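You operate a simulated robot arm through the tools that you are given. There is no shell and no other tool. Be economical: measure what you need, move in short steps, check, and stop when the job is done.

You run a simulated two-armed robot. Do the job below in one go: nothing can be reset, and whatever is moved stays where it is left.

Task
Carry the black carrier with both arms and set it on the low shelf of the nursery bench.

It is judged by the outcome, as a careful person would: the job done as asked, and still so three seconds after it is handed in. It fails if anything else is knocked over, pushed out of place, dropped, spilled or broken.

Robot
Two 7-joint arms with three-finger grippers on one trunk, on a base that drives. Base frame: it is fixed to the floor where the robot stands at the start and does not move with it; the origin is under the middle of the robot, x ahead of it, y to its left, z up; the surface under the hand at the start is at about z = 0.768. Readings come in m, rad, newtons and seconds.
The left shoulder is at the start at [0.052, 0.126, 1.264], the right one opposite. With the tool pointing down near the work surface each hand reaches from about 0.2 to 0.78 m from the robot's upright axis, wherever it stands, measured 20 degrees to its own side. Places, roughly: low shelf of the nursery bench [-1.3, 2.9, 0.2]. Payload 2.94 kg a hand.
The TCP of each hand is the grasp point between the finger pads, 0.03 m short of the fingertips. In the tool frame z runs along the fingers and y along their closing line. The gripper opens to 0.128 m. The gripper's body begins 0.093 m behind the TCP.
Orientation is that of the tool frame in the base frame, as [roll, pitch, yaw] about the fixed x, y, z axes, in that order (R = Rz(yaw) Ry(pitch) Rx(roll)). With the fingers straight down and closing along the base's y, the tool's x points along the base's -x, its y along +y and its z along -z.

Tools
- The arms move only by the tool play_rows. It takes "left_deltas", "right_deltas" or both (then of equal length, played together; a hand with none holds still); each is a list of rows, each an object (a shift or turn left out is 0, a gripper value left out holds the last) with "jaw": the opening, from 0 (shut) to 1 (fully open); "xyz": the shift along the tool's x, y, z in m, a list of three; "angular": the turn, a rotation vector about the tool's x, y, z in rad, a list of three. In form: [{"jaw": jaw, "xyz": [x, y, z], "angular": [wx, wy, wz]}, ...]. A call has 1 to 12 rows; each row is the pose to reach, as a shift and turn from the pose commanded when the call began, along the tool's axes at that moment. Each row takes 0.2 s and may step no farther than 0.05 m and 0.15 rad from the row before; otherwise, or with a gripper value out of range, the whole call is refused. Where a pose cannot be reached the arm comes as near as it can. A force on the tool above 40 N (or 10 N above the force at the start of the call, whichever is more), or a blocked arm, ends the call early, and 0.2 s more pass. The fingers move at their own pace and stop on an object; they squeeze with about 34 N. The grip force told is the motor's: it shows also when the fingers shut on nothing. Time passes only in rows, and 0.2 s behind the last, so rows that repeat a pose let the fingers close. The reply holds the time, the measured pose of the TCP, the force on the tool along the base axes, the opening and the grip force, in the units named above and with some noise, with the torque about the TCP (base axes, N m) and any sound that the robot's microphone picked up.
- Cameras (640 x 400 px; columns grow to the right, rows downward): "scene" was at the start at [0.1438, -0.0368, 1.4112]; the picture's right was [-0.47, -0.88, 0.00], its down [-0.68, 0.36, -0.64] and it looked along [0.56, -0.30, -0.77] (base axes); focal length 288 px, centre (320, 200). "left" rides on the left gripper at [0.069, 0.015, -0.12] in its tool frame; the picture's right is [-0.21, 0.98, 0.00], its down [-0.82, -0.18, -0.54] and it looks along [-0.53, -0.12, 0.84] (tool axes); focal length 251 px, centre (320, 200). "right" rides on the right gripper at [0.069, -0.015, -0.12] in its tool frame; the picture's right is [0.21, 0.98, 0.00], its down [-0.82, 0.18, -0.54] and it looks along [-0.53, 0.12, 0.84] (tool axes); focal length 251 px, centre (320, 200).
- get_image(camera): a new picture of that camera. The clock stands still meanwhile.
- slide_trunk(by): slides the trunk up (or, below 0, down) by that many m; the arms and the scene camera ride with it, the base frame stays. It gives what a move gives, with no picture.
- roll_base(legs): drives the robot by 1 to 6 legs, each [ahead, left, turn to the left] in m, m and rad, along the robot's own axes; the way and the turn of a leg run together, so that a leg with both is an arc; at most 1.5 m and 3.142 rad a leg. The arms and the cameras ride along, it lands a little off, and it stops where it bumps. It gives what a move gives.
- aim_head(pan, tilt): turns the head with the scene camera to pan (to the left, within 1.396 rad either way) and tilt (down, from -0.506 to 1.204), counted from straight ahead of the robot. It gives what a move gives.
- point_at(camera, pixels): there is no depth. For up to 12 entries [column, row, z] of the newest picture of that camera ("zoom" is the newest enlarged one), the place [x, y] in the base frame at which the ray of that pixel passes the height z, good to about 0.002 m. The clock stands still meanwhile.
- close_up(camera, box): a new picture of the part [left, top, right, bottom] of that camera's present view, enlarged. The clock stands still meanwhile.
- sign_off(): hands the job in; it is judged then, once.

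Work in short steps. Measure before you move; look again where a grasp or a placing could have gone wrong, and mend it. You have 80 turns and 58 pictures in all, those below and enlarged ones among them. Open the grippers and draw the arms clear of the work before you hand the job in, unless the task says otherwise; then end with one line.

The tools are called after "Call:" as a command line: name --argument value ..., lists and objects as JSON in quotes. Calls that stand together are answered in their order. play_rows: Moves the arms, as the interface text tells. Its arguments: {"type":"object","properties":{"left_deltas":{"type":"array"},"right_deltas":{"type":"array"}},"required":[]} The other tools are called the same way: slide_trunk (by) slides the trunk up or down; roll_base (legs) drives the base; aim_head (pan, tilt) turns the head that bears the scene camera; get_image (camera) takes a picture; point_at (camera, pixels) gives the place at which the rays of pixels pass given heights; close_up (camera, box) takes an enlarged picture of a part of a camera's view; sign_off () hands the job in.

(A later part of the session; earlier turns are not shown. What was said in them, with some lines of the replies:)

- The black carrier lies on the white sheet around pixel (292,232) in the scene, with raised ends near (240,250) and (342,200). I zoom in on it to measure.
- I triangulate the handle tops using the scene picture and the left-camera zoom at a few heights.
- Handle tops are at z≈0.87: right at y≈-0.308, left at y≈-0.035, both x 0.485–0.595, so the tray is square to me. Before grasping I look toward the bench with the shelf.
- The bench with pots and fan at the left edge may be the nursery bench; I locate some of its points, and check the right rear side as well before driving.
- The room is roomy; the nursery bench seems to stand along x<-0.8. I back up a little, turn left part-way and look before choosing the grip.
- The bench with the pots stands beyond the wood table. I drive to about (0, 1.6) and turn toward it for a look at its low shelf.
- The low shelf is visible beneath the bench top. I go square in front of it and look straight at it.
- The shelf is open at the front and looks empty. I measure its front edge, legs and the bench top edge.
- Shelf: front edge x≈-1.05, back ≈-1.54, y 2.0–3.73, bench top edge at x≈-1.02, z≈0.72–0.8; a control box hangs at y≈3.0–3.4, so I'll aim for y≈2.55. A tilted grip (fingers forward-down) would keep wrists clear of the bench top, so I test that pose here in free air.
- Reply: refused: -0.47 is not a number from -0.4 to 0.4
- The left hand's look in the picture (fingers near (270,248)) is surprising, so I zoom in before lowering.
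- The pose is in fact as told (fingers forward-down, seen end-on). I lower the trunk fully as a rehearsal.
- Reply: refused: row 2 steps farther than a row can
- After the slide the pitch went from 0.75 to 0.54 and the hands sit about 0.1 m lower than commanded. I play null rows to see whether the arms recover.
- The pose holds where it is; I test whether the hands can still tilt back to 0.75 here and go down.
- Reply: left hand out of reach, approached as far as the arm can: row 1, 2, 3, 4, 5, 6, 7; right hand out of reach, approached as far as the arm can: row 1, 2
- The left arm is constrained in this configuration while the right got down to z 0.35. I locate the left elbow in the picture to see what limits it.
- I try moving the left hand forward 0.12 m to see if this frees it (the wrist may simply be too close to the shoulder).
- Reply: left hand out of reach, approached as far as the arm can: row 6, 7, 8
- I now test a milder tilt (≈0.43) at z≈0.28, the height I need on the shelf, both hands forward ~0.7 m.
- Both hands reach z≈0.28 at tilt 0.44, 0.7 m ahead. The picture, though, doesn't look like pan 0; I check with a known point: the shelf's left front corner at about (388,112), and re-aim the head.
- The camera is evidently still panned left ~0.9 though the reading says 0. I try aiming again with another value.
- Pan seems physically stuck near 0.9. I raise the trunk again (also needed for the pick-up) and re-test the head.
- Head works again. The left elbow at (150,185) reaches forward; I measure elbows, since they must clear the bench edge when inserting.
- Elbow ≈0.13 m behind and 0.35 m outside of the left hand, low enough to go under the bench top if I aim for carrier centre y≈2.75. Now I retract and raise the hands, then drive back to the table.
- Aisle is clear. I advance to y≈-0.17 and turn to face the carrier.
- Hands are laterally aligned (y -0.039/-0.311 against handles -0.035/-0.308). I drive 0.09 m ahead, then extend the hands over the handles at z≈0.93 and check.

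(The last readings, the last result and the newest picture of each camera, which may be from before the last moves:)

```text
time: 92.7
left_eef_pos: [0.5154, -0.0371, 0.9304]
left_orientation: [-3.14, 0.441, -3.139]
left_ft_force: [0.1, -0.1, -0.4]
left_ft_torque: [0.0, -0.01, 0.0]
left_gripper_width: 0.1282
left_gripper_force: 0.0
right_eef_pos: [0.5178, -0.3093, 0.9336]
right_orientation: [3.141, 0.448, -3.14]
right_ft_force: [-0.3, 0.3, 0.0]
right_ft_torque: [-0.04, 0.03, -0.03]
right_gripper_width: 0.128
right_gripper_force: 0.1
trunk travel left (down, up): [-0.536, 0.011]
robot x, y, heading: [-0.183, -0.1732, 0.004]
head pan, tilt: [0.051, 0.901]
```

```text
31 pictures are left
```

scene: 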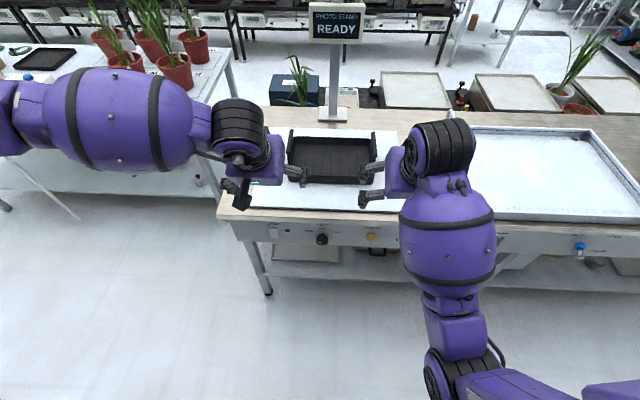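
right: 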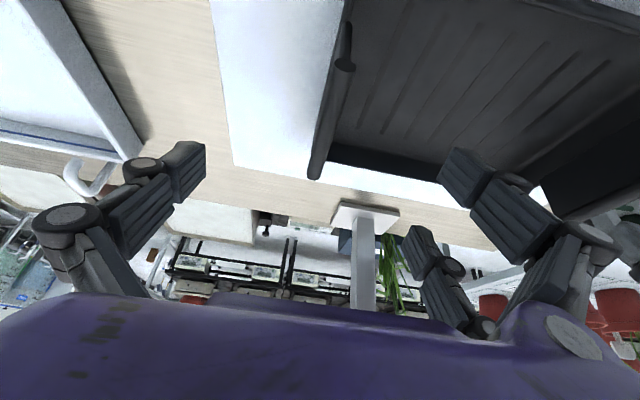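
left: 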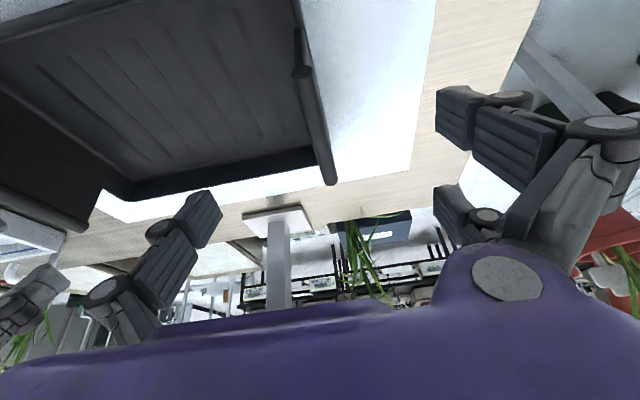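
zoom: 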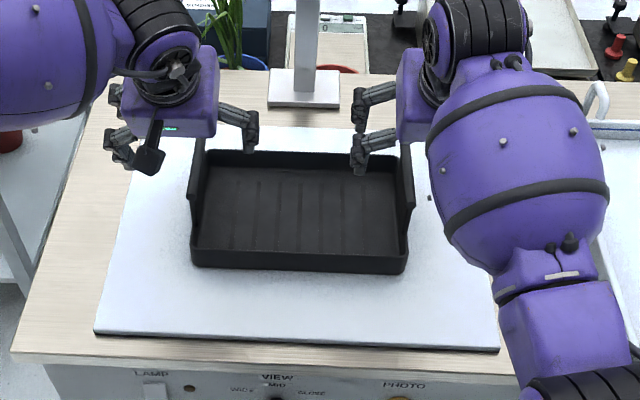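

Both handles lie between their fingers (left cam: bar at ~(315,100) between fingers 210/450; right cam: bar ~(330,110) between 185/450). I descend to z≈0.84, fingers open.

Call:
play_rows --left_deltas '[{"xyz": [0.0128, 0, 0.0271]}, {"xyz": [0.0255, 0, 0.0543]}, {"xyz": [0.0383, 0, 0.0814]}, {"xyz": [0.0383, 0, 0.0814]}]' --right_deltas '[{"xyz": [0.0133, 0, 0.0282]}, {"xyz": [0.0267, 0, 0.0565]}, {"xyz": [0.04, 0, 0.0847]}, {"xyz": [0.04, 0, 0.0847]}]'

Call:
close_up --camera "scene" --box '[210, 90, 470, 260]'

Call:
get_image --camera "left"

```text
time: 93.7
left_eef_pos: [0.5168, -0.0379, 0.8408]
left_orientation: [-3.141, 0.441, -3.14]
left_ft_force: [-1.2, -0.3, 0.1]
left_ft_torque: [0.0, 0.0, 0.02]
left_gripper_width: 0.1282
left_gripper_force: 0.1
right_eef_pos: [0.5193, -0.3087, 0.8398]
right_orientation: [-3.14, 0.449, -3.139]
right_ft_force: [0.0, -1.0, 0.1]
right_ft_torque: [0.02, -0.03, 0.01]
right_gripper_width: 0.128
right_gripper_force: 0.1
trunk travel left (down, up): [-0.536, 0.011]
robot x, y, heading: [-0.1838, -0.1685, 0.002]
head pan, tilt: [0.051, 0.901]
```

```text
2.35 times, centred on (340, 175) of scene
```

zoom: 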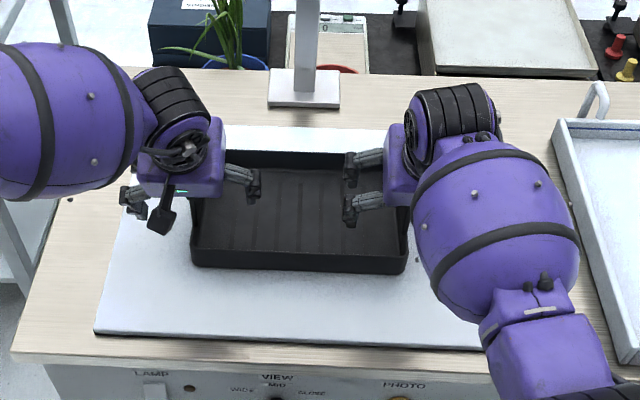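

```text
29 pictures are left
```

left: 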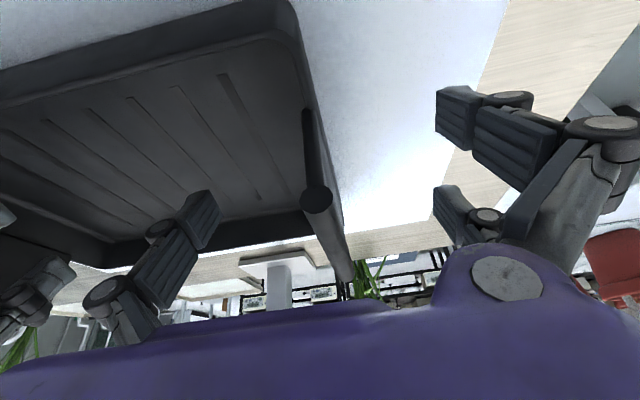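

The handle plates stand between the open fingers on both sides. I close both grippers.

Call:
play_rows --left_deltas '[{"jaw": 0.4}, {"jaw": 0.0}, {"jaw": 0.0}, {"jaw": 0.0}, {"jaw": 0.0}]' --right_deltas '[{"jaw": 0.4}, {"jaw": 0.0}, {"jaw": 0.0}, {"jaw": 0.0}, {"jaw": 0.0}]'

Call:
close_up --camera "scene" --box '[210, 90, 470, 260]'

```text
time: 94.9
left_eef_pos: [0.5166, -0.0374, 0.8403]
left_orientation: [-3.142, 0.439, -3.136]
left_ft_force: [2.9, 1.0, 0.0]
left_ft_torque: [-0.08, 0.2, 0.38]
left_gripper_width: 0.011
left_gripper_force: 34.1
right_eef_pos: [0.5198, -0.3086, 0.8374]
right_orientation: [-3.139, 0.447, -3.141]
right_ft_force: [-2.6, -1.7, -0.1]
right_ft_torque: [-0.08, -0.29, 0.52]
right_gripper_width: 0.0112
right_gripper_force: 34.3
trunk travel left (down, up): [-0.536, 0.011]
robot x, y, heading: [-0.1826, -0.1718, -0.002]
head pan, tilt: [0.051, 0.901]
```

```text
2.35 times, centred on (340, 175) of scene
```

zoom: 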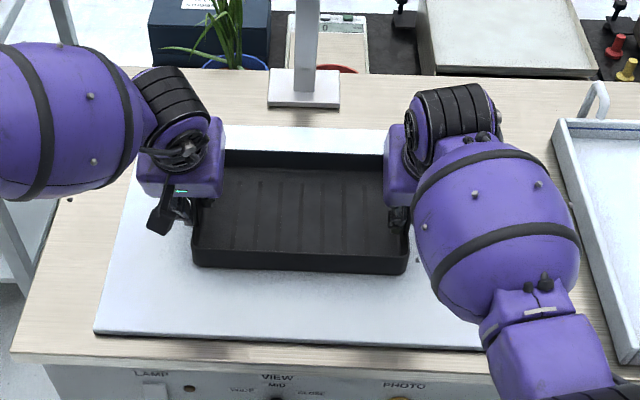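

Both hands hold the plates (11 mm, 34 N). I lift 6 cm and check.

Call:
play_rows --left_deltas '[{"xyz": [-0.0085, 0, -0.018]}, {"xyz": [-0.017, 0, -0.036]}, {"xyz": [-0.0256, 0, -0.0543]}, {"xyz": [-0.0256, 0, -0.0543]}]' --right_deltas '[{"xyz": [-0.0085, 0, -0.018]}, {"xyz": [-0.017, 0, -0.036]}, {"xyz": [-0.0256, 0, -0.0543]}, {"xyz": [-0.0256, 0, -0.0543]}]'

Call:
close_up --camera "scene" --box '[210, 90, 470, 260]'

```text
time: 95.9
left_eef_pos: [0.5143, -0.0372, 0.899]
left_orientation: [-3.141, 0.435, -3.14]
left_ft_force: [-8.3, -1.2, -1.6]
left_ft_torque: [-0.02, 0.12, -1.1]
left_gripper_width: 0.0132
left_gripper_force: 33.8
right_eef_pos: [0.5177, -0.3095, 0.8982]
right_orientation: [3.141, 0.448, 3.14]
right_ft_force: [7.7, 1.1, -0.5]
right_ft_torque: [0.08, -0.07, -1.05]
right_gripper_width: 0.0131
right_gripper_force: 34.0
trunk travel left (down, up): [-0.536, 0.011]
robot x, y, heading: [-0.1837, -0.1705, 0.002]
head pan, tilt: [0.051, 0.901]
```

```text
2.35 times, centred on (340, 175) of scene
```

zoom: 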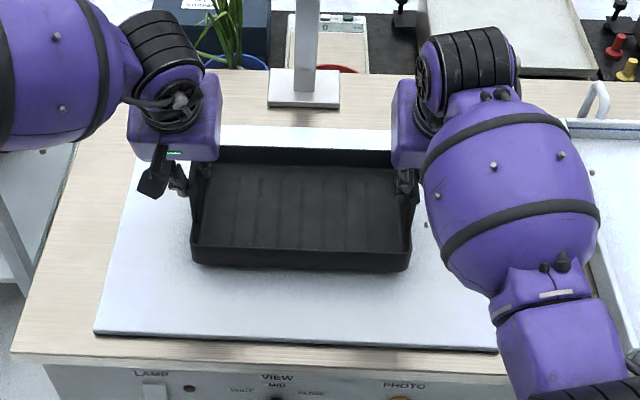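

The carrier's near edge hardly moved in the picture (zoom row ~270), and the jaw width went from 11 to 13 mm: the fingers may have slid up to the lip. I look with the wrist cameras.

Call:
get_image --camera "left"

Call:
close_up --camera "scene" --box '[260, 140, 390, 220]'

```text
26 pictures are left
```

left: 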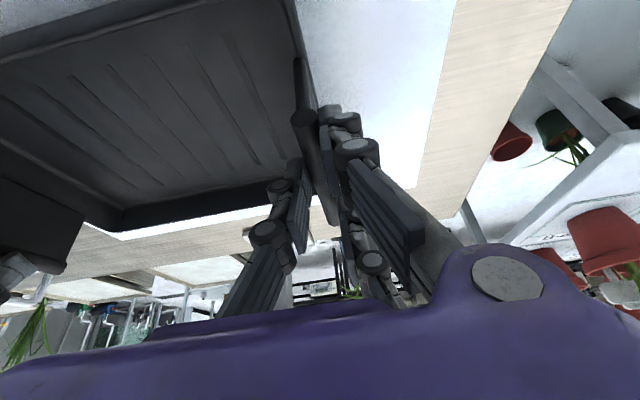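

```text
4.92 times, centred on (325, 180) of scene
```

zoom: 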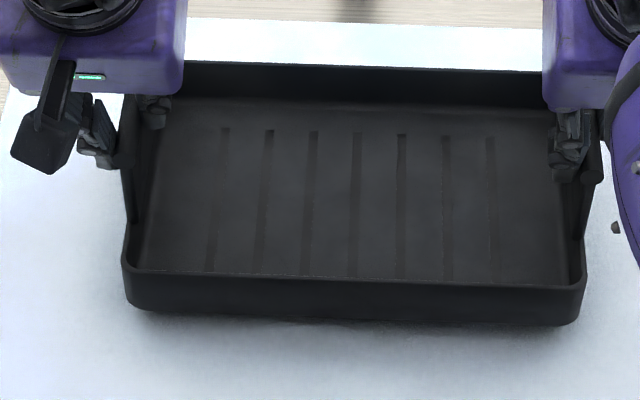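

I measure the carrier's bottom near edge: at table height it should still read x≈0.45 if it has not risen.

Call:
point_at --camera "zoom" --pixels '[[345, 322, 0.77], [345, 322, 0.83], [150, 308, 0.77], [565, 325, 0.77], [345, 278, 0.8], [345, 278, 0.805], [345, 278, 0.86], [135, 215, 0.87], [583, 235, 0.87]]'

```text
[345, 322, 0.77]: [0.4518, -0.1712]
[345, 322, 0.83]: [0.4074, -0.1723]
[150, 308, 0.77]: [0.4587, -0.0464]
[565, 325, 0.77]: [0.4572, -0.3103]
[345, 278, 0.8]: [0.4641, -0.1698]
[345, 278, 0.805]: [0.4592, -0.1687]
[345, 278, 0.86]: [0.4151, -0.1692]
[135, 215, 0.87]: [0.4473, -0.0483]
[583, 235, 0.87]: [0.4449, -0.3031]
```

The carrier has not risen (bottom edge still x≈0.452, rim z≈0.80); the fingers slipped up to the lip, so it is heavier than a light grip off-centre holds. I open, go down again and grip at the handle centre (x≈0.54), deeper.

Call:
play_rows --left_deltas '[{"jaw": 0.5}, {"jaw": 0.5}, {"xyz": [0.001, 0, 0.0172]}, {"xyz": [0.002, 0, 0.0344]}, {"xyz": [0.003, 0, 0.0516]}, {"xyz": [0.004, 0, 0.0688]}, {"xyz": [0.004, 0, 0.0688]}]' --right_deltas '[{"jaw": 0.5}, {"jaw": 0.5}, {"xyz": [0.0017, 0, 0.0166]}, {"xyz": [0.0033, 0, 0.0333]}, {"xyz": [0.005, 0, 0.0499]}, {"xyz": [0.0066, 0, 0.0665]}, {"xyz": [0.0066, 0, 0.0665]}]'

Call:
get_image --camera "right"

```text
time: 97.5
left_eef_pos: [0.5398, -0.0353, 0.8351]
left_orientation: [3.141, 0.436, -3.141]
left_ft_force: [-0.1, 0.5, 0.5]
left_ft_torque: [-0.04, 0.01, 0.02]
left_gripper_width: 0.064
left_gripper_force: 0.0
right_eef_pos: [0.5402, -0.3097, 0.8358]
right_orientation: [3.142, 0.447, -3.14]
right_ft_force: [0.2, -0.2, -0.5]
right_ft_torque: [-0.01, 0.01, 0.02]
right_gripper_width: 0.0643
right_gripper_force: 0.0
trunk travel left (down, up): [-0.536, 0.011]
robot x, y, heading: [-0.1791, -0.1738, 0.003]
head pan, tilt: [0.051, 0.901]
```

```text
24 pictures are left
```

right: 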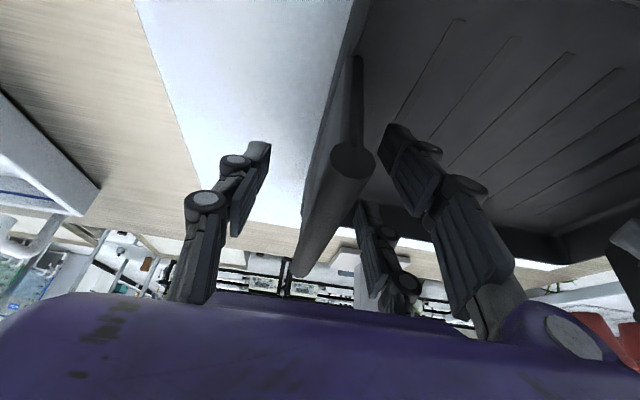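

The handle top is a round bar on a thinner plate; gripping lower, fully under the bar, will lock better. I go down 8 mm more, close, and lift just 6 mm.

Call:
play_rows --left_deltas '[{"xyz": [0.0034, 0, 0.0072]}, {"xyz": [0.0034, 0, 0.0072], "jaw": 0.2}, {"xyz": [0.0034, 0, 0.0072], "jaw": 0}, {"xyz": [0.0034, 0, 0.0072], "jaw": 0}, {"xyz": [0.0034, 0, 0.0072], "jaw": 0}, {"xyz": [0.0034, 0, 0.0072], "jaw": 0}]' --right_deltas '[{"xyz": [0.0034, 0, 0.0072]}, {"xyz": [0.0034, 0, 0.0072], "jaw": 0.2}, {"xyz": [0.0034, 0, 0.0072], "jaw": 0}, {"xyz": [0.0034, 0, 0.0072], "jaw": 0}, {"xyz": [0.0034, 0, 0.0072], "jaw": 0}, {"xyz": [0.0034, 0, 0.0072], "jaw": 0}]'

Call:
play_rows --left_deltas '[{"xyz": [-0.0013, 0, -0.0027]}, {"xyz": [-0.0026, 0, -0.0054]}, {"xyz": [-0.0026, 0, -0.0054]}]' --right_deltas '[{"xyz": [-0.0013, 0, -0.0027]}, {"xyz": [-0.0026, 0, -0.0054]}, {"xyz": [-0.0026, 0, -0.0054]}]'

```text
time: 98.9
left_eef_pos: [0.5403, -0.0362, 0.8286]
left_orientation: [-3.141, 0.439, -3.138]
left_ft_force: [4.7, -4.9, -0.3]
left_ft_torque: [0.12, 0.43, 0.6]
left_gripper_width: 0.0105
left_gripper_force: 34.5
right_eef_pos: [0.54, -0.31, 0.8262]
right_orientation: [-3.14, 0.446, -3.141]
right_ft_force: [-5.3, 5.0, 1.2]
right_ft_torque: [-0.09, -0.3, 0.65]
right_gripper_width: 0.0105
right_gripper_force: 34.2
trunk travel left (down, up): [-0.536, 0.011]
robot x, y, heading: [-0.1836, -0.1683, 0.004]
head pan, tilt: [0.051, 0.901]
```

```text
time: 99.7
left_eef_pos: [0.5417, -0.0376, 0.8343]
left_orientation: [-3.14, 0.438, -3.138]
left_ft_force: [3.1, -7.4, 0.8]
left_ft_torque: [0.04, 0.24, 0.49]
left_gripper_width: 0.0105
left_gripper_force: 34.1
right_eef_pos: [0.5389, -0.3088, 0.8334]
right_orientation: [-3.141, 0.446, -3.139]
right_ft_force: [-2.6, 6.1, -2.2]
right_ft_torque: [-0.28, -0.18, 0.57]
right_gripper_width: 0.0101
right_gripper_force: 34.5
trunk travel left (down, up): [-0.536, 0.011]
robot x, y, heading: [-0.1847, -0.1713, -0.001]
head pan, tilt: [0.051, 0.901]
```

Vertical force stays near zero after 6 mm. I lift 2.5 cm more and check whether the carrier comes along.

Call:
play_rows --left_deltas '[{"xyz": [-0.0026, 0, -0.0055]}, {"xyz": [-0.0053, 0, -0.0113]}, {"xyz": [-0.0079, 0, -0.0168]}, {"xyz": [-0.0106, 0, -0.0226]}, {"xyz": [-0.0106, 0, -0.0226]}]' --right_deltas '[{"xyz": [-0.0026, 0, -0.0055]}, {"xyz": [-0.0053, 0, -0.0113]}, {"xyz": [-0.0079, 0, -0.0168]}, {"xyz": [-0.0106, 0, -0.0226]}, {"xyz": [-0.0106, 0, -0.0226]}]'

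Call:
close_up --camera "scene" --box '[260, 140, 390, 220]'

Call:
get_image --camera "right"

```text
time: 100.9
left_eef_pos: [0.5407, -0.037, 0.8601]
left_orientation: [3.14, 0.438, -3.138]
left_ft_force: [4.7, -6.1, -0.9]
left_ft_torque: [0.07, -0.13, 0.54]
left_gripper_width: 0.0104
left_gripper_force: 33.7
right_eef_pos: [0.5394, -0.3094, 0.8589]
right_orientation: [-3.141, 0.446, -3.139]
right_ft_force: [-4.5, 4.9, -2.7]
right_ft_torque: [-0.16, 0.2, 0.65]
right_gripper_width: 0.0105
right_gripper_force: 33.8
trunk travel left (down, up): [-0.536, 0.011]
robot x, y, heading: [-0.1871, -0.1682, 0.0]
head pan, tilt: [0.051, 0.901]
```

```text
4.92 times, centred on (325, 180) of scene
```

zoom: 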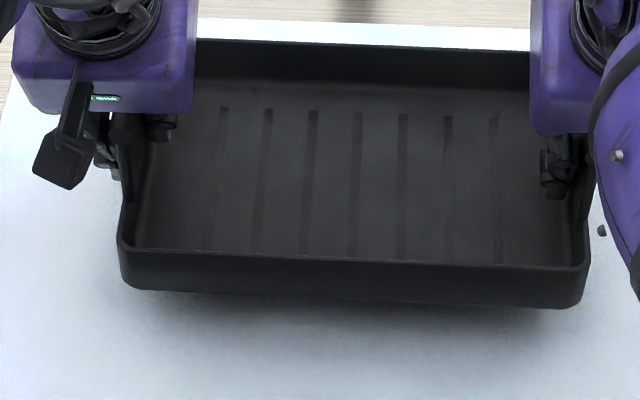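

```text
22 pictures are left
```

right: 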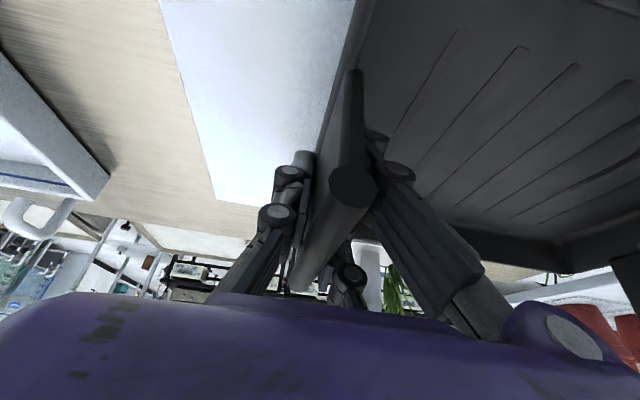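

Now it comes up level with both hands (near edge risen, shadow below), light load. I raise it and draw it in, 0.14 m up and 0.2 m back, as before.

Call:
play_rows --left_deltas '[{"xyz": [-0.0128, 0, -0.0272]}, {"xyz": [-0.0256, 0, -0.0543]}, {"xyz": [-0.0384, 0, -0.0815]}, {"xyz": [-0.051, 0, -0.1086]}, {"xyz": [-0.0597, 0, -0.1267]}, {"xyz": [-0.024, 0, -0.1437]}, {"xyz": [0.013, 0, -0.161]}, {"xyz": [0.049, 0, -0.178]}, {"xyz": [0.085, 0, -0.195]}, {"xyz": [0.121, 0, -0.212]}, {"xyz": [0.121, 0, -0.212]}]' --right_deltas '[{"xyz": [-0.0128, 0, -0.0272]}, {"xyz": [-0.0256, 0, -0.0543]}, {"xyz": [-0.0384, 0, -0.0815]}, {"xyz": [-0.051, 0, -0.1086]}, {"xyz": [-0.0597, 0, -0.1267]}, {"xyz": [-0.024, 0, -0.1437]}, {"xyz": [0.013, 0, -0.161]}, {"xyz": [0.049, 0, -0.178]}, {"xyz": [0.085, 0, -0.195]}, {"xyz": [0.121, 0, -0.212]}, {"xyz": [0.121, 0, -0.212]}]'

Call:
get_image --camera "scene"

```text
time: 103.3
left_eef_pos: [0.3429, -0.0383, 0.9997]
left_orientation: [3.139, 0.436, -3.139]
left_ft_force: [2.6, 6.0, -4.4]
left_ft_torque: [0.47, -0.18, 0.24]
left_gripper_width: 0.0102
left_gripper_force: 33.4
right_eef_pos: [0.3382, -0.3099, 0.9969]
right_orientation: [3.141, 0.446, -3.14]
right_ft_force: [-3.2, -7.3, 1.1]
right_ft_torque: [0.27, 0.22, 0.5]
right_gripper_width: 0.0101
right_gripper_force: 33.9
trunk travel left (down, up): [-0.536, 0.011]
robot x, y, heading: [-0.1848, -0.1697, 0.004]
head pan, tilt: [0.051, 0.901]
```

```text
21 pictures are left
```

scene: 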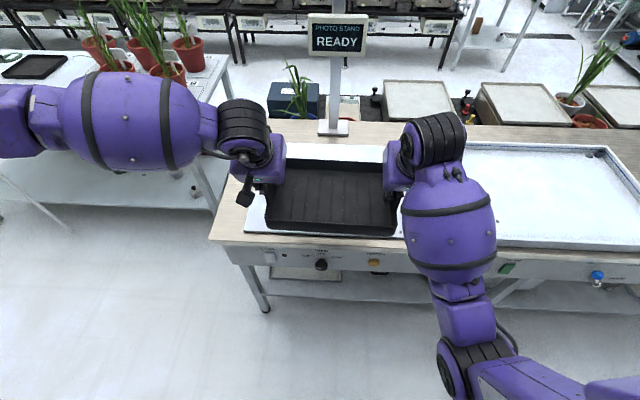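

Held level in both hands. I back off, turn left in two stages with a shift away from the wood table, then drive up the aisle to y≈1.3.

Call:
roll_base --legs '[[-0.07, 0, 0], [0, 0, 0.8], [0.085, -0.085, 0], [0, 0, 0.77], [0, -0.15, 0], [1.4, 0, 0]]'

Call:
get_image --camera "scene"

```text
time: 117.5
left_eef_pos: [-0.1064, 1.7462, 0.999]
left_orientation: [3.141, 0.438, -1.575]
left_ft_force: [-16.9, 1.6, -3.3]
left_ft_torque: [0.0, 0.32, 0.12]
left_gripper_width: 0.0101
left_gripper_force: 33.1
right_eef_pos: [0.1658, 1.7393, 0.9961]
right_orientation: [-3.14, 0.445, -1.579]
right_ft_force: [16.1, -2.0, 0.8]
right_ft_torque: [0.03, 0.31, 0.33]
right_gripper_width: 0.01
right_gripper_force: 34.2
trunk travel left (down, up): [-0.536, 0.011]
robot x, y, heading: [0.0242, 1.2216, 1.563]
head pan, tilt: [0.051, 0.901]
```

```text
20 pictures are left
```

scene: 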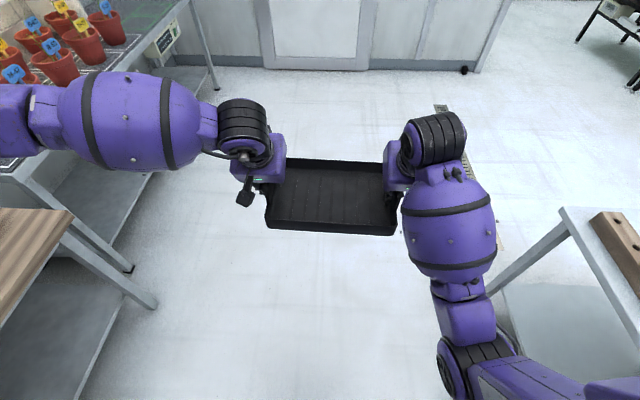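

The carrier rides level; sideways squeeze between the hands grew to ~17 N, so I ease the hands apart 1 mm each, then drive on to y≈2.75 and turn to face the bench.

Call:
play_rows --left_deltas '[{"xyz": [0, 0.0005, 0]}, {"xyz": [0, 0.001, 0]}, {"xyz": [0, 0.001, 0]}]' --right_deltas '[{"xyz": [0, -0.0005, 0]}, {"xyz": [0, -0.001, 0]}, {"xyz": [0, -0.001, 0]}]'

Call:
roll_base --legs '[[1.46, 0.0, 0], [0.07, 0, 0], [0, 0, 0.8], [0, 0, 0.775]]'

Call:
get_image --camera "scene"

```text
time: 118.3
left_eef_pos: [-0.1078, 1.7472, 0.9988]
left_orientation: [-3.141, 0.438, -1.579]
left_ft_force: [7.6, 2.8, -3.7]
left_ft_torque: [-0.11, 0.81, 0.16]
left_gripper_width: 0.0099
left_gripper_force: 33.7
right_eef_pos: [0.1656, 1.741, 0.9964]
right_orientation: [-3.141, 0.445, -1.576]
right_ft_force: [-8.3, -2.6, 0.7]
right_ft_torque: [0.14, -0.15, 0.58]
right_gripper_width: 0.0104
right_gripper_force: 34.4
trunk travel left (down, up): [-0.536, 0.011]
robot x, y, heading: [0.021, 1.2192, 1.566]
head pan, tilt: [0.051, 0.901]
```

```text
time: 130.2
left_eef_pos: [-0.4933, 2.5957, 0.9988]
left_orientation: [-3.14, 0.438, 0.007]
left_ft_force: [-1.8, 24.6, -3.6]
left_ft_torque: [-1.22, 0.0, 0.03]
left_gripper_width: 0.0101
left_gripper_force: 33.6
right_eef_pos: [-0.4919, 2.8681, 0.9965]
right_orientation: [3.141, 0.447, 0.009]
right_ft_force: [3.2, -25.2, 0.7]
right_ft_torque: [0.68, 0.0, 0.58]
right_gripper_width: 0.0101
right_gripper_force: 34.0
trunk travel left (down, up): [-0.536, 0.011]
robot x, y, heading: [0.0295, 2.7297, -3.131]
head pan, tilt: [0.051, 0.901]
```

```text
19 pictures are left
```

scene: 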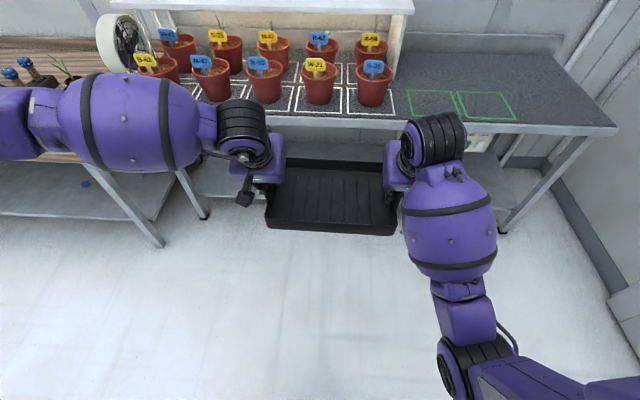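

Arrived square at y≈2.73; the hands now pull apart at ~25 N, so I bring them in 1 mm each. Then I extend 0.19 m forward and lower to z≈0.84 in front of the bench.

Call:
play_rows --left_deltas '[{"xyz": [0, -0.0005, 0]}, {"xyz": [0, -0.001, 0]}, {"xyz": [-0.013, -0.001, 0.028]}, {"xyz": [-0.026, -0.001, 0.0565]}, {"xyz": [-0.039, -0.001, 0.085]}, {"xyz": [-0.052, -0.001, 0.113]}, {"xyz": [-0.065, -0.001, 0.141]}, {"xyz": [-0.078, -0.001, 0.1695]}, {"xyz": [-0.091, -0.001, 0.198]}, {"xyz": [-0.104, -0.001, 0.226]}, {"xyz": [-0.104, -0.001, 0.226]}]' --right_deltas '[{"xyz": [0, 0.0005, 0]}, {"xyz": [0, 0.001, 0]}, {"xyz": [-0.013, 0.001, 0.028]}, {"xyz": [-0.026, 0.001, 0.0565]}, {"xyz": [-0.039, 0.001, 0.085]}, {"xyz": [-0.052, 0.001, 0.113]}, {"xyz": [-0.065, 0.001, 0.141]}, {"xyz": [-0.078, 0.001, 0.1695]}, {"xyz": [-0.091, 0.001, 0.198]}, {"xyz": [-0.104, 0.001, 0.226]}, {"xyz": [-0.104, 0.001, 0.226]}]'

Call:
slide_trunk --by -0.25

Call:
get_image --camera "scene"

```text
time: 132.6
left_eef_pos: [-0.683, 2.5932, 0.8389]
left_orientation: [-3.141, 0.44, 0.008]
left_ft_force: [-2.7, -13.1, -0.7]
left_ft_torque: [0.32, 0.3, 0.44]
left_gripper_width: 0.0101
left_gripper_force: 34.2
right_eef_pos: [-0.6826, 2.865, 0.8375]
right_orientation: [-3.14, 0.448, 0.008]
right_ft_force: [2.4, 13.9, -1.3]
right_ft_torque: [-0.32, -0.23, 0.29]
right_gripper_width: 0.0104
right_gripper_force: 33.8
trunk travel left (down, up): [-0.536, 0.011]
robot x, y, heading: [0.0317, 2.7358, -3.135]
head pan, tilt: [0.051, 0.901]
```

```text
time: 135.2
left_eef_pos: [-0.6847, 2.593, 0.5879]
left_orientation: [3.139, 0.438, 0.008]
left_ft_force: [-3.2, -22.6, -1.1]
left_ft_torque: [0.52, 0.06, 0.61]
left_gripper_width: 0.0105
left_gripper_force: 33.1
right_eef_pos: [-0.6839, 2.8655, 0.5884]
right_orientation: [-3.141, 0.446, 0.008]
right_ft_force: [3.5, 21.2, -1.5]
right_ft_torque: [-0.54, -0.05, 0.38]
right_gripper_width: 0.0102
right_gripper_force: 33.6
trunk travel left (down, up): [-0.286, 0.261]
robot x, y, heading: [0.0307, 2.733, -3.133]
head pan, tilt: [0.051, 0.901]
```

```text
18 pictures are left
```

scene: 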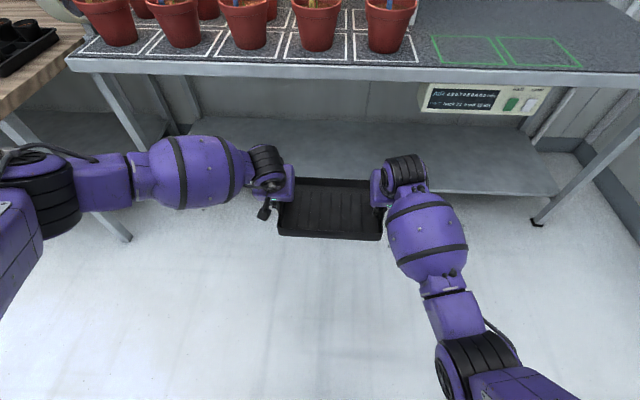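

Steady and level. I ease the hands 0.5 mm apart and lower further in two steps, watching the pose.

Call:
play_rows --left_deltas '[{"xyz": [0, 0.0006, 0]}, {"xyz": [0, 0.0006, 0]}]' --right_deltas '[{"xyz": [0, -0.0006, 0]}, {"xyz": [0, -0.0006, 0]}]'

Call:
slide_trunk --by -0.15

Call:
slide_trunk --by -0.13

Call:
get_image --camera "scene"

```text
time: 135.8
left_eef_pos: [-0.6837, 2.5932, 0.5892]
left_orientation: [-3.141, 0.438, 0.01]
left_ft_force: [-4.3, -18.3, -2.1]
left_ft_torque: [0.43, -0.04, 0.72]
left_gripper_width: 0.0103
left_gripper_force: 34.3
right_eef_pos: [-0.6838, 2.8665, 0.5872]
right_orientation: [3.14, 0.445, 0.009]
right_ft_force: [4.2, 19.7, -0.9]
right_ft_torque: [-0.57, 0.08, 0.44]
right_gripper_width: 0.0099
right_gripper_force: 33.5
trunk travel left (down, up): [-0.286, 0.261]
robot x, y, heading: [0.028, 2.7374, -3.132]
head pan, tilt: [0.051, 0.901]
```

```text
time: 137.6
left_eef_pos: [-0.6844, 2.5938, 0.4397]
left_orientation: [3.141, 0.44, 0.009]
left_ft_force: [-4.7, -18.1, -1.3]
left_ft_torque: [0.42, 0.15, 0.62]
left_gripper_width: 0.0104
left_gripper_force: 34.6
right_eef_pos: [-0.684, 2.8663, 0.4383]
right_orientation: [-3.14, 0.446, 0.01]
right_ft_force: [4.5, 18.9, 0.3]
right_ft_torque: [-0.52, -0.2, 0.4]
right_gripper_width: 0.0103
right_gripper_force: 34.3
trunk travel left (down, up): [-0.136, 0.411]
robot x, y, heading: [0.0307, 2.7315, -3.137]
head pan, tilt: [0.051, 0.901]
```

```text
time: 139.1
left_eef_pos: [-0.6848, 2.5931, 0.3093]
left_orientation: [3.141, 0.437, 0.008]
left_ft_force: [-3.8, -19.1, -0.9]
left_ft_torque: [0.57, -0.2, 0.65]
left_gripper_width: 0.0105
left_gripper_force: 34.1
right_eef_pos: [-0.683, 2.8667, 0.3064]
right_orientation: [3.141, 0.447, 0.008]
right_ft_force: [3.7, 19.2, -1.5]
right_ft_torque: [-0.54, 0.18, 0.36]
right_gripper_width: 0.0099
right_gripper_force: 33.8
trunk travel left (down, up): [-0.006, 0.541]
robot x, y, heading: [0.0325, 2.7308, -3.138]
head pan, tilt: [0.051, 0.901]
```

```text
17 pictures are left
```

scene: 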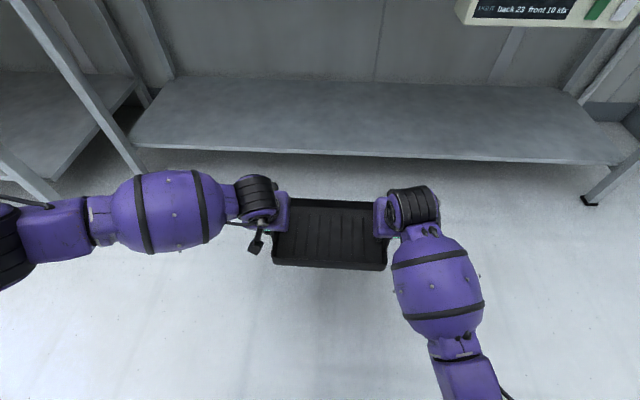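

Level at z≈0.308 (carrier bottom ≈0.25). I measure the shelf edge and my clearances from this view before driving in.

Call:
point_at --camera "scene" --pixels '[[330, 154, 0.15], [330, 154, 0.2], [330, 154, 0.25], [135, 146, 0.2], [620, 163, 0.2], [60, 195, 0.0], [330, 200, 0.28], [330, 267, 0.25], [200, 205, 0.45], [45, 235, 0.5], [380, 80, 0.2]]'

Call:
get_image --camera "left"

```text
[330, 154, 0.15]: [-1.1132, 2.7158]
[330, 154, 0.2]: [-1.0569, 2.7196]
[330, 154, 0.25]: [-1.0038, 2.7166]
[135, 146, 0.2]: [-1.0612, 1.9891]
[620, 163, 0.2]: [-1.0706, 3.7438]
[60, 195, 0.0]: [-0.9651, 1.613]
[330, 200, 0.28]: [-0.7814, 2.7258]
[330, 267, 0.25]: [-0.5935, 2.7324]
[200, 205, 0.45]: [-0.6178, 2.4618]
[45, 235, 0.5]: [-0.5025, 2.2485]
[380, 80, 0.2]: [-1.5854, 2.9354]
```

```text
16 pictures are left
```

left: 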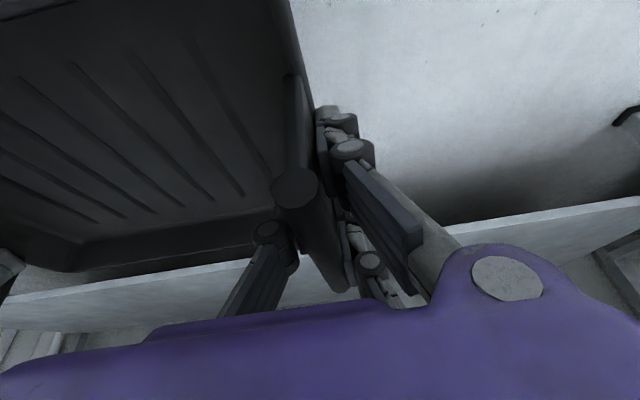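

Shelf top z≈0.2, edge x≈-1.056 confirmed. I drive in 0.3 m and check clearance under the bench top.

Call:
roll_base --legs '[[0.3, 0, -0.004]]'

Call:
get_image --camera "scene"

```text
time: 141.2
left_eef_pos: [-0.9862, 2.594, 0.3082]
left_orientation: [-3.141, 0.439, 0.006]
left_ft_force: [-3.4, -20.7, -1.2]
left_ft_torque: [0.53, 0.0, 0.65]
left_gripper_width: 0.0104
left_gripper_force: 34.1
right_eef_pos: [-0.9847, 2.8665, 0.3077]
right_orientation: [3.142, 0.446, 0.004]
right_ft_force: [4.2, 20.1, -2.2]
right_ft_torque: [-0.48, 0.0, 0.38]
right_gripper_width: 0.0101
right_gripper_force: 34.2
trunk travel left (down, up): [-0.006, 0.541]
robot x, y, heading: [-0.2716, 2.7299, -3.143]
head pan, tilt: [0.051, 0.901]
```

```text
15 pictures are left
```

scene: 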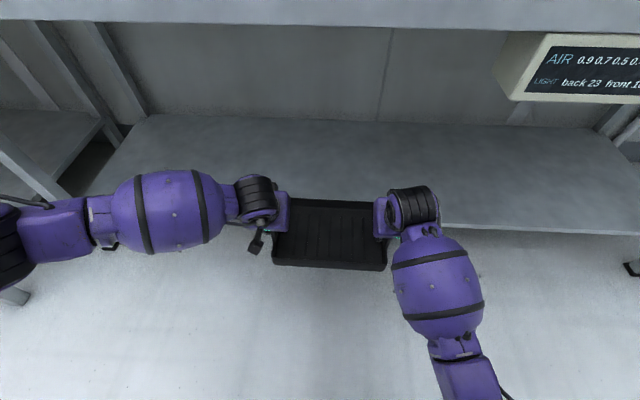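

Clear so far. I drive the remaining 0.19 m.

Call:
roll_base --legs '[[0.19, 0, 0.003]]'

Call:
get_image --camera "scene"

```text
time: 142.7
left_eef_pos: [-1.1749, 2.5902, 0.3083]
left_orientation: [3.141, 0.439, 0.01]
left_ft_force: [-3.4, 0.2, -1.8]
left_ft_torque: [-0.04, 0.26, 0.51]
left_gripper_width: 0.0103
left_gripper_force: 34.4
right_eef_pos: [-1.1746, 2.8621, 0.3068]
right_orientation: [-3.141, 0.445, 0.013]
right_ft_force: [3.6, 0.8, -1.8]
right_ft_torque: [-0.03, -0.22, 0.46]
right_gripper_width: 0.01
right_gripper_force: 34.0
trunk travel left (down, up): [-0.006, 0.541]
robot x, y, heading: [-0.4581, 2.7307, -3.137]
head pan, tilt: [0.051, 0.901]
```

```text
14 pictures are left
```

scene: 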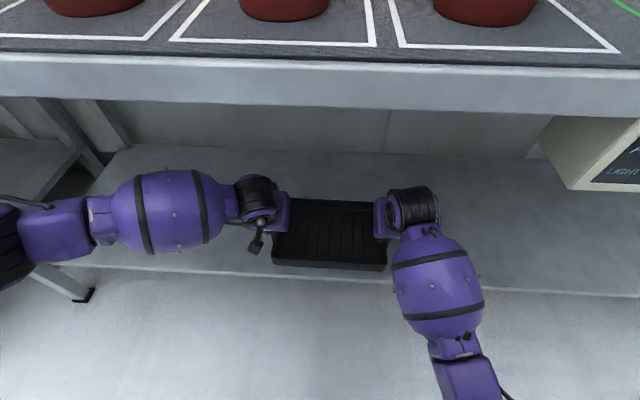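

The carrier is over the shelf (near edge ≈-1.085, shelf edge -1.056). I lower 4.2 cm, to just above the shelf.

Call:
play_rows --left_deltas '[{"xyz": [0.0045, 0, 0.0095]}, {"xyz": [0.009, 0, 0.019]}, {"xyz": [0.0134, 0, 0.0285]}, {"xyz": [0.0179, 0, 0.038]}, {"xyz": [0.0179, 0, 0.038]}]' --right_deltas '[{"xyz": [0.0045, 0, 0.0095]}, {"xyz": [0.009, 0, 0.019]}, {"xyz": [0.0134, 0, 0.0285]}, {"xyz": [0.0179, 0, 0.038]}, {"xyz": [0.0179, 0, 0.038]}]'

Call:
close_up --camera "scene" --box '[230, 170, 430, 300]'

```text
time: 143.9
left_eef_pos: [-1.176, 2.591, 0.2661]
left_orientation: [-3.141, 0.437, 0.01]
left_ft_force: [-2.9, 3.5, -1.4]
left_ft_torque: [-0.18, -0.02, 0.45]
left_gripper_width: 0.0102
left_gripper_force: 33.6
right_eef_pos: [-1.1752, 2.8629, 0.2636]
right_orientation: [-3.139, 0.442, 0.01]
right_ft_force: [3.5, -3.5, -1.4]
right_ft_torque: [0.06, 0.06, 0.53]
right_gripper_width: 0.0101
right_gripper_force: 33.9
trunk travel left (down, up): [-0.006, 0.541]
robot x, y, heading: [-0.4656, 2.7311, -3.131]
head pan, tilt: [0.051, 0.901]
```

```text
3.08 times, centred on (330, 235) of scene
```

zoom: 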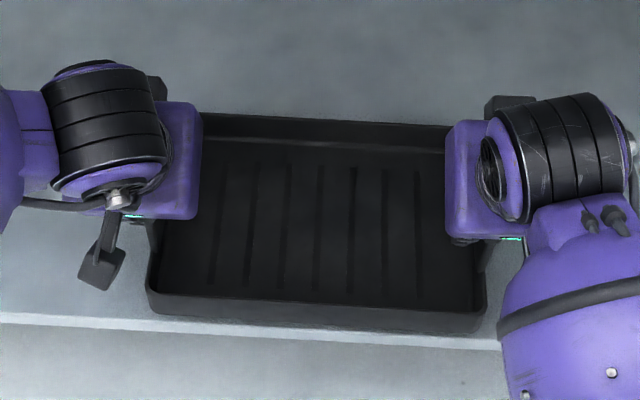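

The carrier's near bottom edge looks close to the shelf edge line; I measure both.

Call:
point_at --camera "zoom" --pixels '[[60, 322, 0.2], [60, 312, 0.2], [490, 347, 0.2], [315, 328, 0.21], [315, 328, 0.2], [160, 312, 0.21], [470, 332, 0.21], [315, 300, 0.24], [135, 326, 0.2]]'

```text
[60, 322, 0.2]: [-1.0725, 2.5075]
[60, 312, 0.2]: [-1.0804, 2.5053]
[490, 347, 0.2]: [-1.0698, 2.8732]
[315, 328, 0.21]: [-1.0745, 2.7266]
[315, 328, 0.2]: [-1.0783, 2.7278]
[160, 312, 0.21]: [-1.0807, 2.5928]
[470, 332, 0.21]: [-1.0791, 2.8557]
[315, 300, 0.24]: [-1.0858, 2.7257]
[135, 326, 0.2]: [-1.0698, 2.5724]
```

The margin to the shelf edge is only ~1–2 cm, so I lift 1 cm and drive 5 cm further in.

Call:
play_rows --left_deltas '[{"xyz": [-0.0043, 0, -0.009]}, {"xyz": [-0.0043, 0, -0.009]}]' --right_deltas '[{"xyz": [-0.0043, 0, -0.009]}, {"xyz": [-0.0043, 0, -0.009]}]'

Call:
roll_base --legs '[[0.055, 0, 0]]'

Call:
get_image --camera "scene"

```text
time: 144.5
left_eef_pos: [-1.1749, 2.5917, 0.2772]
left_orientation: [3.141, 0.437, 0.008]
left_ft_force: [-2.8, 3.0, -0.4]
left_ft_torque: [-0.07, 0.24, 0.34]
left_gripper_width: 0.0101
left_gripper_force: 33.8
right_eef_pos: [-1.1733, 2.8625, 0.2748]
right_orientation: [-3.141, 0.443, 0.01]
right_ft_force: [3.3, -4.3, -2.1]
right_ft_torque: [0.22, -0.23, 0.45]
right_gripper_width: 0.0099
right_gripper_force: 34.2
trunk travel left (down, up): [-0.006, 0.541]
robot x, y, heading: [-0.4604, 2.7302, -3.135]
head pan, tilt: [0.051, 0.901]
```

```text
time: 145.5
left_eef_pos: [-1.2293, 2.5907, 0.2766]
left_orientation: [3.141, 0.437, 0.007]
left_ft_force: [-3.4, 4.0, -1.2]
left_ft_torque: [-0.14, 0.2, 0.47]
left_gripper_width: 0.0103
left_gripper_force: 34.2
right_eef_pos: [-1.2285, 2.8619, 0.2745]
right_orientation: [-3.141, 0.443, 0.009]
right_ft_force: [2.8, -4.3, -0.3]
right_ft_torque: [0.13, -0.15, 0.45]
right_gripper_width: 0.0103
right_gripper_force: 34.2
trunk travel left (down, up): [-0.006, 0.541]
robot x, y, heading: [-0.515, 2.7289, -3.135]
head pan, tilt: [0.051, 0.901]
```

```text
12 pictures are left
```

scene: 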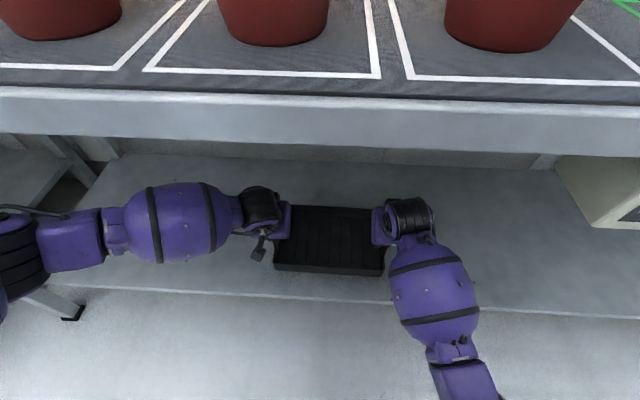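

Now there is ample margin to the shelf edge (tray bottom row ~272, shelf edge ~295). I lower in small steps until contact shows in the forces.

Call:
play_rows --left_deltas '[{"xyz": [0.002, 0, 0.0045]}, {"xyz": [0.0043, 0, 0.009]}, {"xyz": [0.0055, 0, 0.0118]}, {"xyz": [0.0068, 0, 0.0145]}, {"xyz": [0.0068, 0, 0.0145]}]' --right_deltas '[{"xyz": [0.002, 0, 0.0045]}, {"xyz": [0.0043, 0, 0.009]}, {"xyz": [0.0055, 0, 0.0118]}, {"xyz": [0.0068, 0, 0.0145]}, {"xyz": [0.0068, 0, 0.0145]}]'

```text
time: 146.7
left_eef_pos: [-1.2293, 2.5901, 0.2622]
left_orientation: [-3.141, 0.438, 0.01]
left_ft_force: [-3.4, 2.1, -3.0]
left_ft_torque: [-0.23, -0.15, 0.44]
left_gripper_width: 0.0104
left_gripper_force: 33.8
right_eef_pos: [-1.2295, 2.8632, 0.2587]
right_orientation: [3.141, 0.444, 0.009]
right_ft_force: [3.3, -2.0, -1.0]
right_ft_torque: [0.04, 0.14, 0.5]
right_gripper_width: 0.0101
right_gripper_force: 33.9
trunk travel left (down, up): [-0.006, 0.541]
robot x, y, heading: [-0.5146, 2.7284, -3.134]
head pan, tilt: [0.051, 0.901]
```

No contact yet (vertical force still ≈-2 N); I go on in 2 mm steps.

Call:
play_rows --left_deltas '[{"xyz": [0.0008, 0, 0.0018]}, {"xyz": [0.0017, 0, 0.0036]}, {"xyz": [0.0017, 0, 0.0036]}]' --right_deltas '[{"xyz": [0.0008, 0, 0.0018]}, {"xyz": [0.0017, 0, 0.0036]}, {"xyz": [0.0017, 0, 0.0036]}]'

Call:
play_rows --left_deltas '[{"xyz": [0.0008, 0, 0.0018]}, {"xyz": [0.0013, 0, 0.0027]}, {"xyz": [0.0013, 0, 0.0027]}]' --right_deltas '[{"xyz": [0.0008, 0, 0.0018]}, {"xyz": [0.0013, 0, 0.0027]}, {"xyz": [0.0013, 0, 0.0027]}]'

```text
time: 147.5
left_eef_pos: [-1.2303, 2.5897, 0.2573]
left_orientation: [3.14, 0.44, 0.007]
left_ft_force: [-3.4, 2.3, -1.4]
left_ft_torque: [-0.19, 0.53, 0.38]
left_gripper_width: 0.0102
left_gripper_force: 33.8
right_eef_pos: [-1.2294, 2.8631, 0.255]
right_orientation: [-3.141, 0.445, 0.007]
right_ft_force: [3.7, -2.7, 1.9]
right_ft_torque: [0.15, -0.28, 0.47]
right_gripper_width: 0.0102
right_gripper_force: 33.8
trunk travel left (down, up): [-0.006, 0.541]
robot x, y, heading: [-0.5122, 2.7281, -3.136]
head pan, tilt: [0.051, 0.901]
```

```text
time: 148.3
left_eef_pos: [-1.2292, 2.5903, 0.257]
left_orientation: [-3.141, 0.441, 0.008]
left_ft_force: [-5.9, -1.5, 5.9]
left_ft_torque: [0.09, -1.13, 0.53]
left_gripper_width: 0.0101
left_gripper_force: 34.3
right_eef_pos: [-1.2293, 2.8624, 0.254]
right_orientation: [3.141, 0.449, 0.012]
right_ft_force: [7.3, -1.2, 17.9]
right_ft_torque: [0.04, -0.37, 0.52]
right_gripper_width: 0.01
right_gripper_force: 34.1
trunk travel left (down, up): [-0.006, 0.541]
robot x, y, heading: [-0.5131, 2.7279, -3.132]
head pan, tilt: [0.051, 0.901]
```

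Both sides are in contact with the shelf (upward force appears). I open both grippers to half.

Call:
play_rows --left_deltas '[{"jaw": 0.25}, {"jaw": 0.5}, {"jaw": 0.5}, {"jaw": 0.5}]' --right_deltas '[{"jaw": 0.25}, {"jaw": 0.5}, {"jaw": 0.5}, {"jaw": 0.5}]'

Call:
close_up --camera "scene" --box '[230, 170, 430, 300]'

Call:
get_image --camera "right"

```text
time: 149.3
left_eef_pos: [-1.2305, 2.591, 0.2541]
left_orientation: [-3.141, 0.439, 0.009]
left_ft_force: [-0.1, 0.3, -0.7]
left_ft_torque: [0.0, -0.02, -0.01]
left_gripper_width: 0.064
left_gripper_force: 0.0
right_eef_pos: [-1.2281, 2.863, 0.2523]
right_orientation: [3.141, 0.447, 0.01]
right_ft_force: [0.1, 0.1, 0.1]
right_ft_torque: [-0.02, 0.0, -0.03]
right_gripper_width: 0.064
right_gripper_force: 0.1
trunk travel left (down, up): [-0.006, 0.541]
robot x, y, heading: [-0.5139, 2.7314, -3.132]
head pan, tilt: [0.051, 0.901]
```

```text
3.08 times, centred on (330, 235) of scene
```

zoom: 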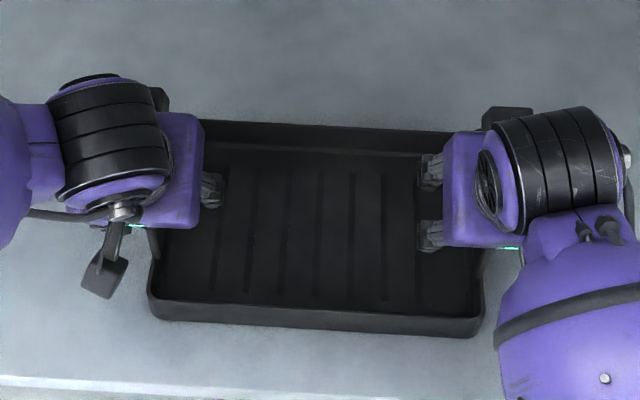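

```text
10 pictures are left
```

right: 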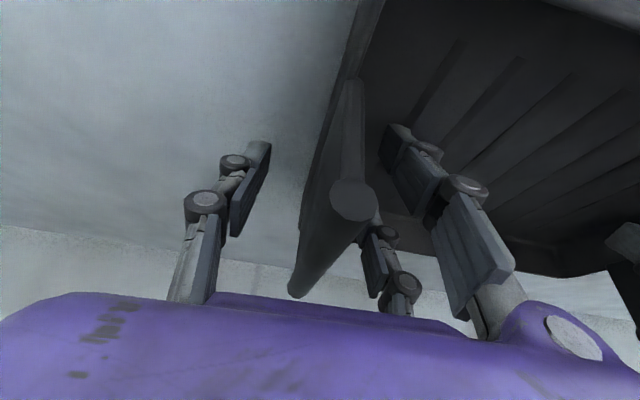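

Released: forces are zero and the carrier sits flat on the shelf. To stay under the bench top I raise the hands only 3.5 cm (fingertips above the rim) and back the base straight out with the fingers straddling the handles.

Call:
play_rows --left_deltas '[{"xyz": [-0.0075, 0, -0.016]}, {"xyz": [-0.0149, 0, -0.0317]}, {"xyz": [-0.0149, 0, -0.0317]}]' --right_deltas '[{"xyz": [-0.0075, 0, -0.016]}, {"xyz": [-0.0149, 0, -0.0317]}, {"xyz": [-0.0149, 0, -0.0317]}]'

Call:
roll_base --legs '[[-0.25, 0, 0]]'

Call:
get_image --camera "scene"

```text
time: 150.1
left_eef_pos: [-1.2283, 2.5914, 0.2905]
left_orientation: [3.141, 0.439, 0.009]
left_ft_force: [0.4, 0.1, 0.3]
left_ft_torque: [0.0, -0.03, 0.0]
left_gripper_width: 0.0641
left_gripper_force: 0.0
right_eef_pos: [-1.2287, 2.8625, 0.2882]
right_orientation: [3.14, 0.444, 0.009]
right_ft_force: [0.1, 0.2, 0.0]
right_ft_torque: [-0.02, -0.06, -0.06]
right_gripper_width: 0.0639
right_gripper_force: 0.1
trunk travel left (down, up): [-0.006, 0.541]
robot x, y, heading: [-0.5158, 2.7273, -3.135]
head pan, tilt: [0.051, 0.901]
```

```text
time: 151.9
left_eef_pos: [-0.9772, 2.5926, 0.2891]
left_orientation: [-3.141, 0.439, 0.009]
left_ft_force: [-0.2, 0.3, -0.1]
left_ft_torque: [-0.01, -0.01, 0.03]
left_gripper_width: 0.0642
left_gripper_force: 0.1
right_eef_pos: [-0.9788, 2.8648, 0.2888]
right_orientation: [3.141, 0.445, 0.01]
right_ft_force: [0.5, -0.5, -1.0]
right_ft_torque: [-0.02, -0.03, -0.02]
right_gripper_width: 0.0643
right_gripper_force: 0.1
trunk travel left (down, up): [-0.006, 0.541]
robot x, y, heading: [-0.2648, 2.7298, -3.133]
head pan, tilt: [0.051, 0.901]
```

```text
9 pictures are left
```

scene: 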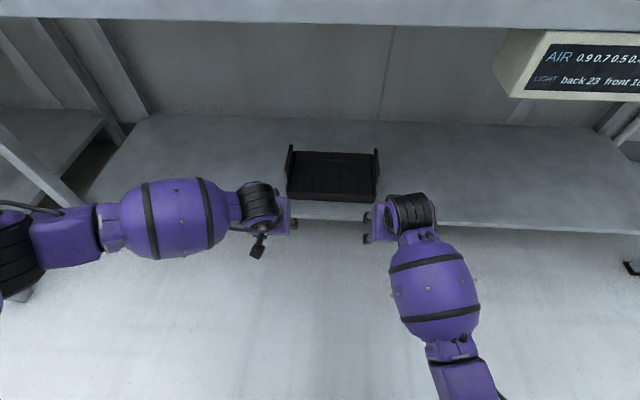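

The carrier stands on the shelf and the hands came out without contact. I back well away, open the jaws fully and take a final look.

Call:
roll_base --legs '[[-0.3, 0, 0]]'

Call:
play_rows --left_deltas '[{"jaw": 1}, {"jaw": 1}, {"jaw": 1}]' --right_deltas '[{"jaw": 1}, {"jaw": 1}, {"jaw": 1}]'

Call:
close_up --camera "scene" --box '[200, 20, 460, 190]'

```text
time: 154.0
left_eef_pos: [-0.6787, 2.597, 0.2874]
left_orientation: [-3.14, 0.437, 0.005]
left_ft_force: [-0.7, -0.1, 0.2]
left_ft_torque: [-0.03, -0.02, -0.02]
left_gripper_width: 0.0638
left_gripper_force: 0.0
right_eef_pos: [-0.6779, 2.8688, 0.2871]
right_orientation: [3.141, 0.445, 0.006]
right_ft_force: [-0.1, 0.3, 0.7]
right_ft_torque: [-0.03, 0.01, 0.0]
right_gripper_width: 0.0639
right_gripper_force: 0.0
trunk travel left (down, up): [-0.006, 0.541]
robot x, y, heading: [0.0372, 2.7338, -3.141]
head pan, tilt: [0.051, 0.901]
```

```text
time: 154.8
left_eef_pos: [-0.678, 2.5967, 0.2897]
left_orientation: [3.141, 0.437, 0.004]
left_ft_force: [-1.0, 0.4, 0.5]
left_ft_torque: [0.03, -0.03, -0.01]
left_gripper_width: 0.1279
left_gripper_force: 0.0
right_eef_pos: [-0.6778, 2.8685, 0.2879]
right_orientation: [-3.141, 0.445, 0.005]
right_ft_force: [0.4, -0.2, 0.0]
right_ft_torque: [0.02, 0.03, -0.03]
right_gripper_width: 0.1282
right_gripper_force: 0.0
trunk travel left (down, up): [-0.006, 0.541]
robot x, y, heading: [0.0368, 2.7351, -3.139]
head pan, tilt: [0.051, 0.901]
```

```text
2.35 times, centred on (330, 105) of scene
```

zoom: 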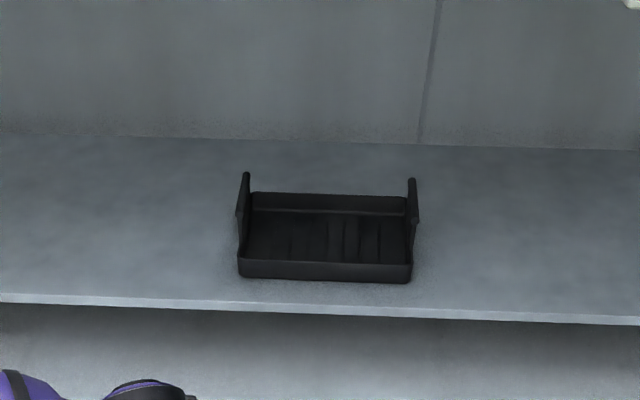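

The carrier stands flat, upright and fully on the low shelf; the hands are open and clear. I hand the job in.

Call:
sign_off

```text
The job is handed in.
```

The black carrier was carried with both arms and now stands flat on the low shelf of the nursery bench, with the grippers open and the arms drawn clear.
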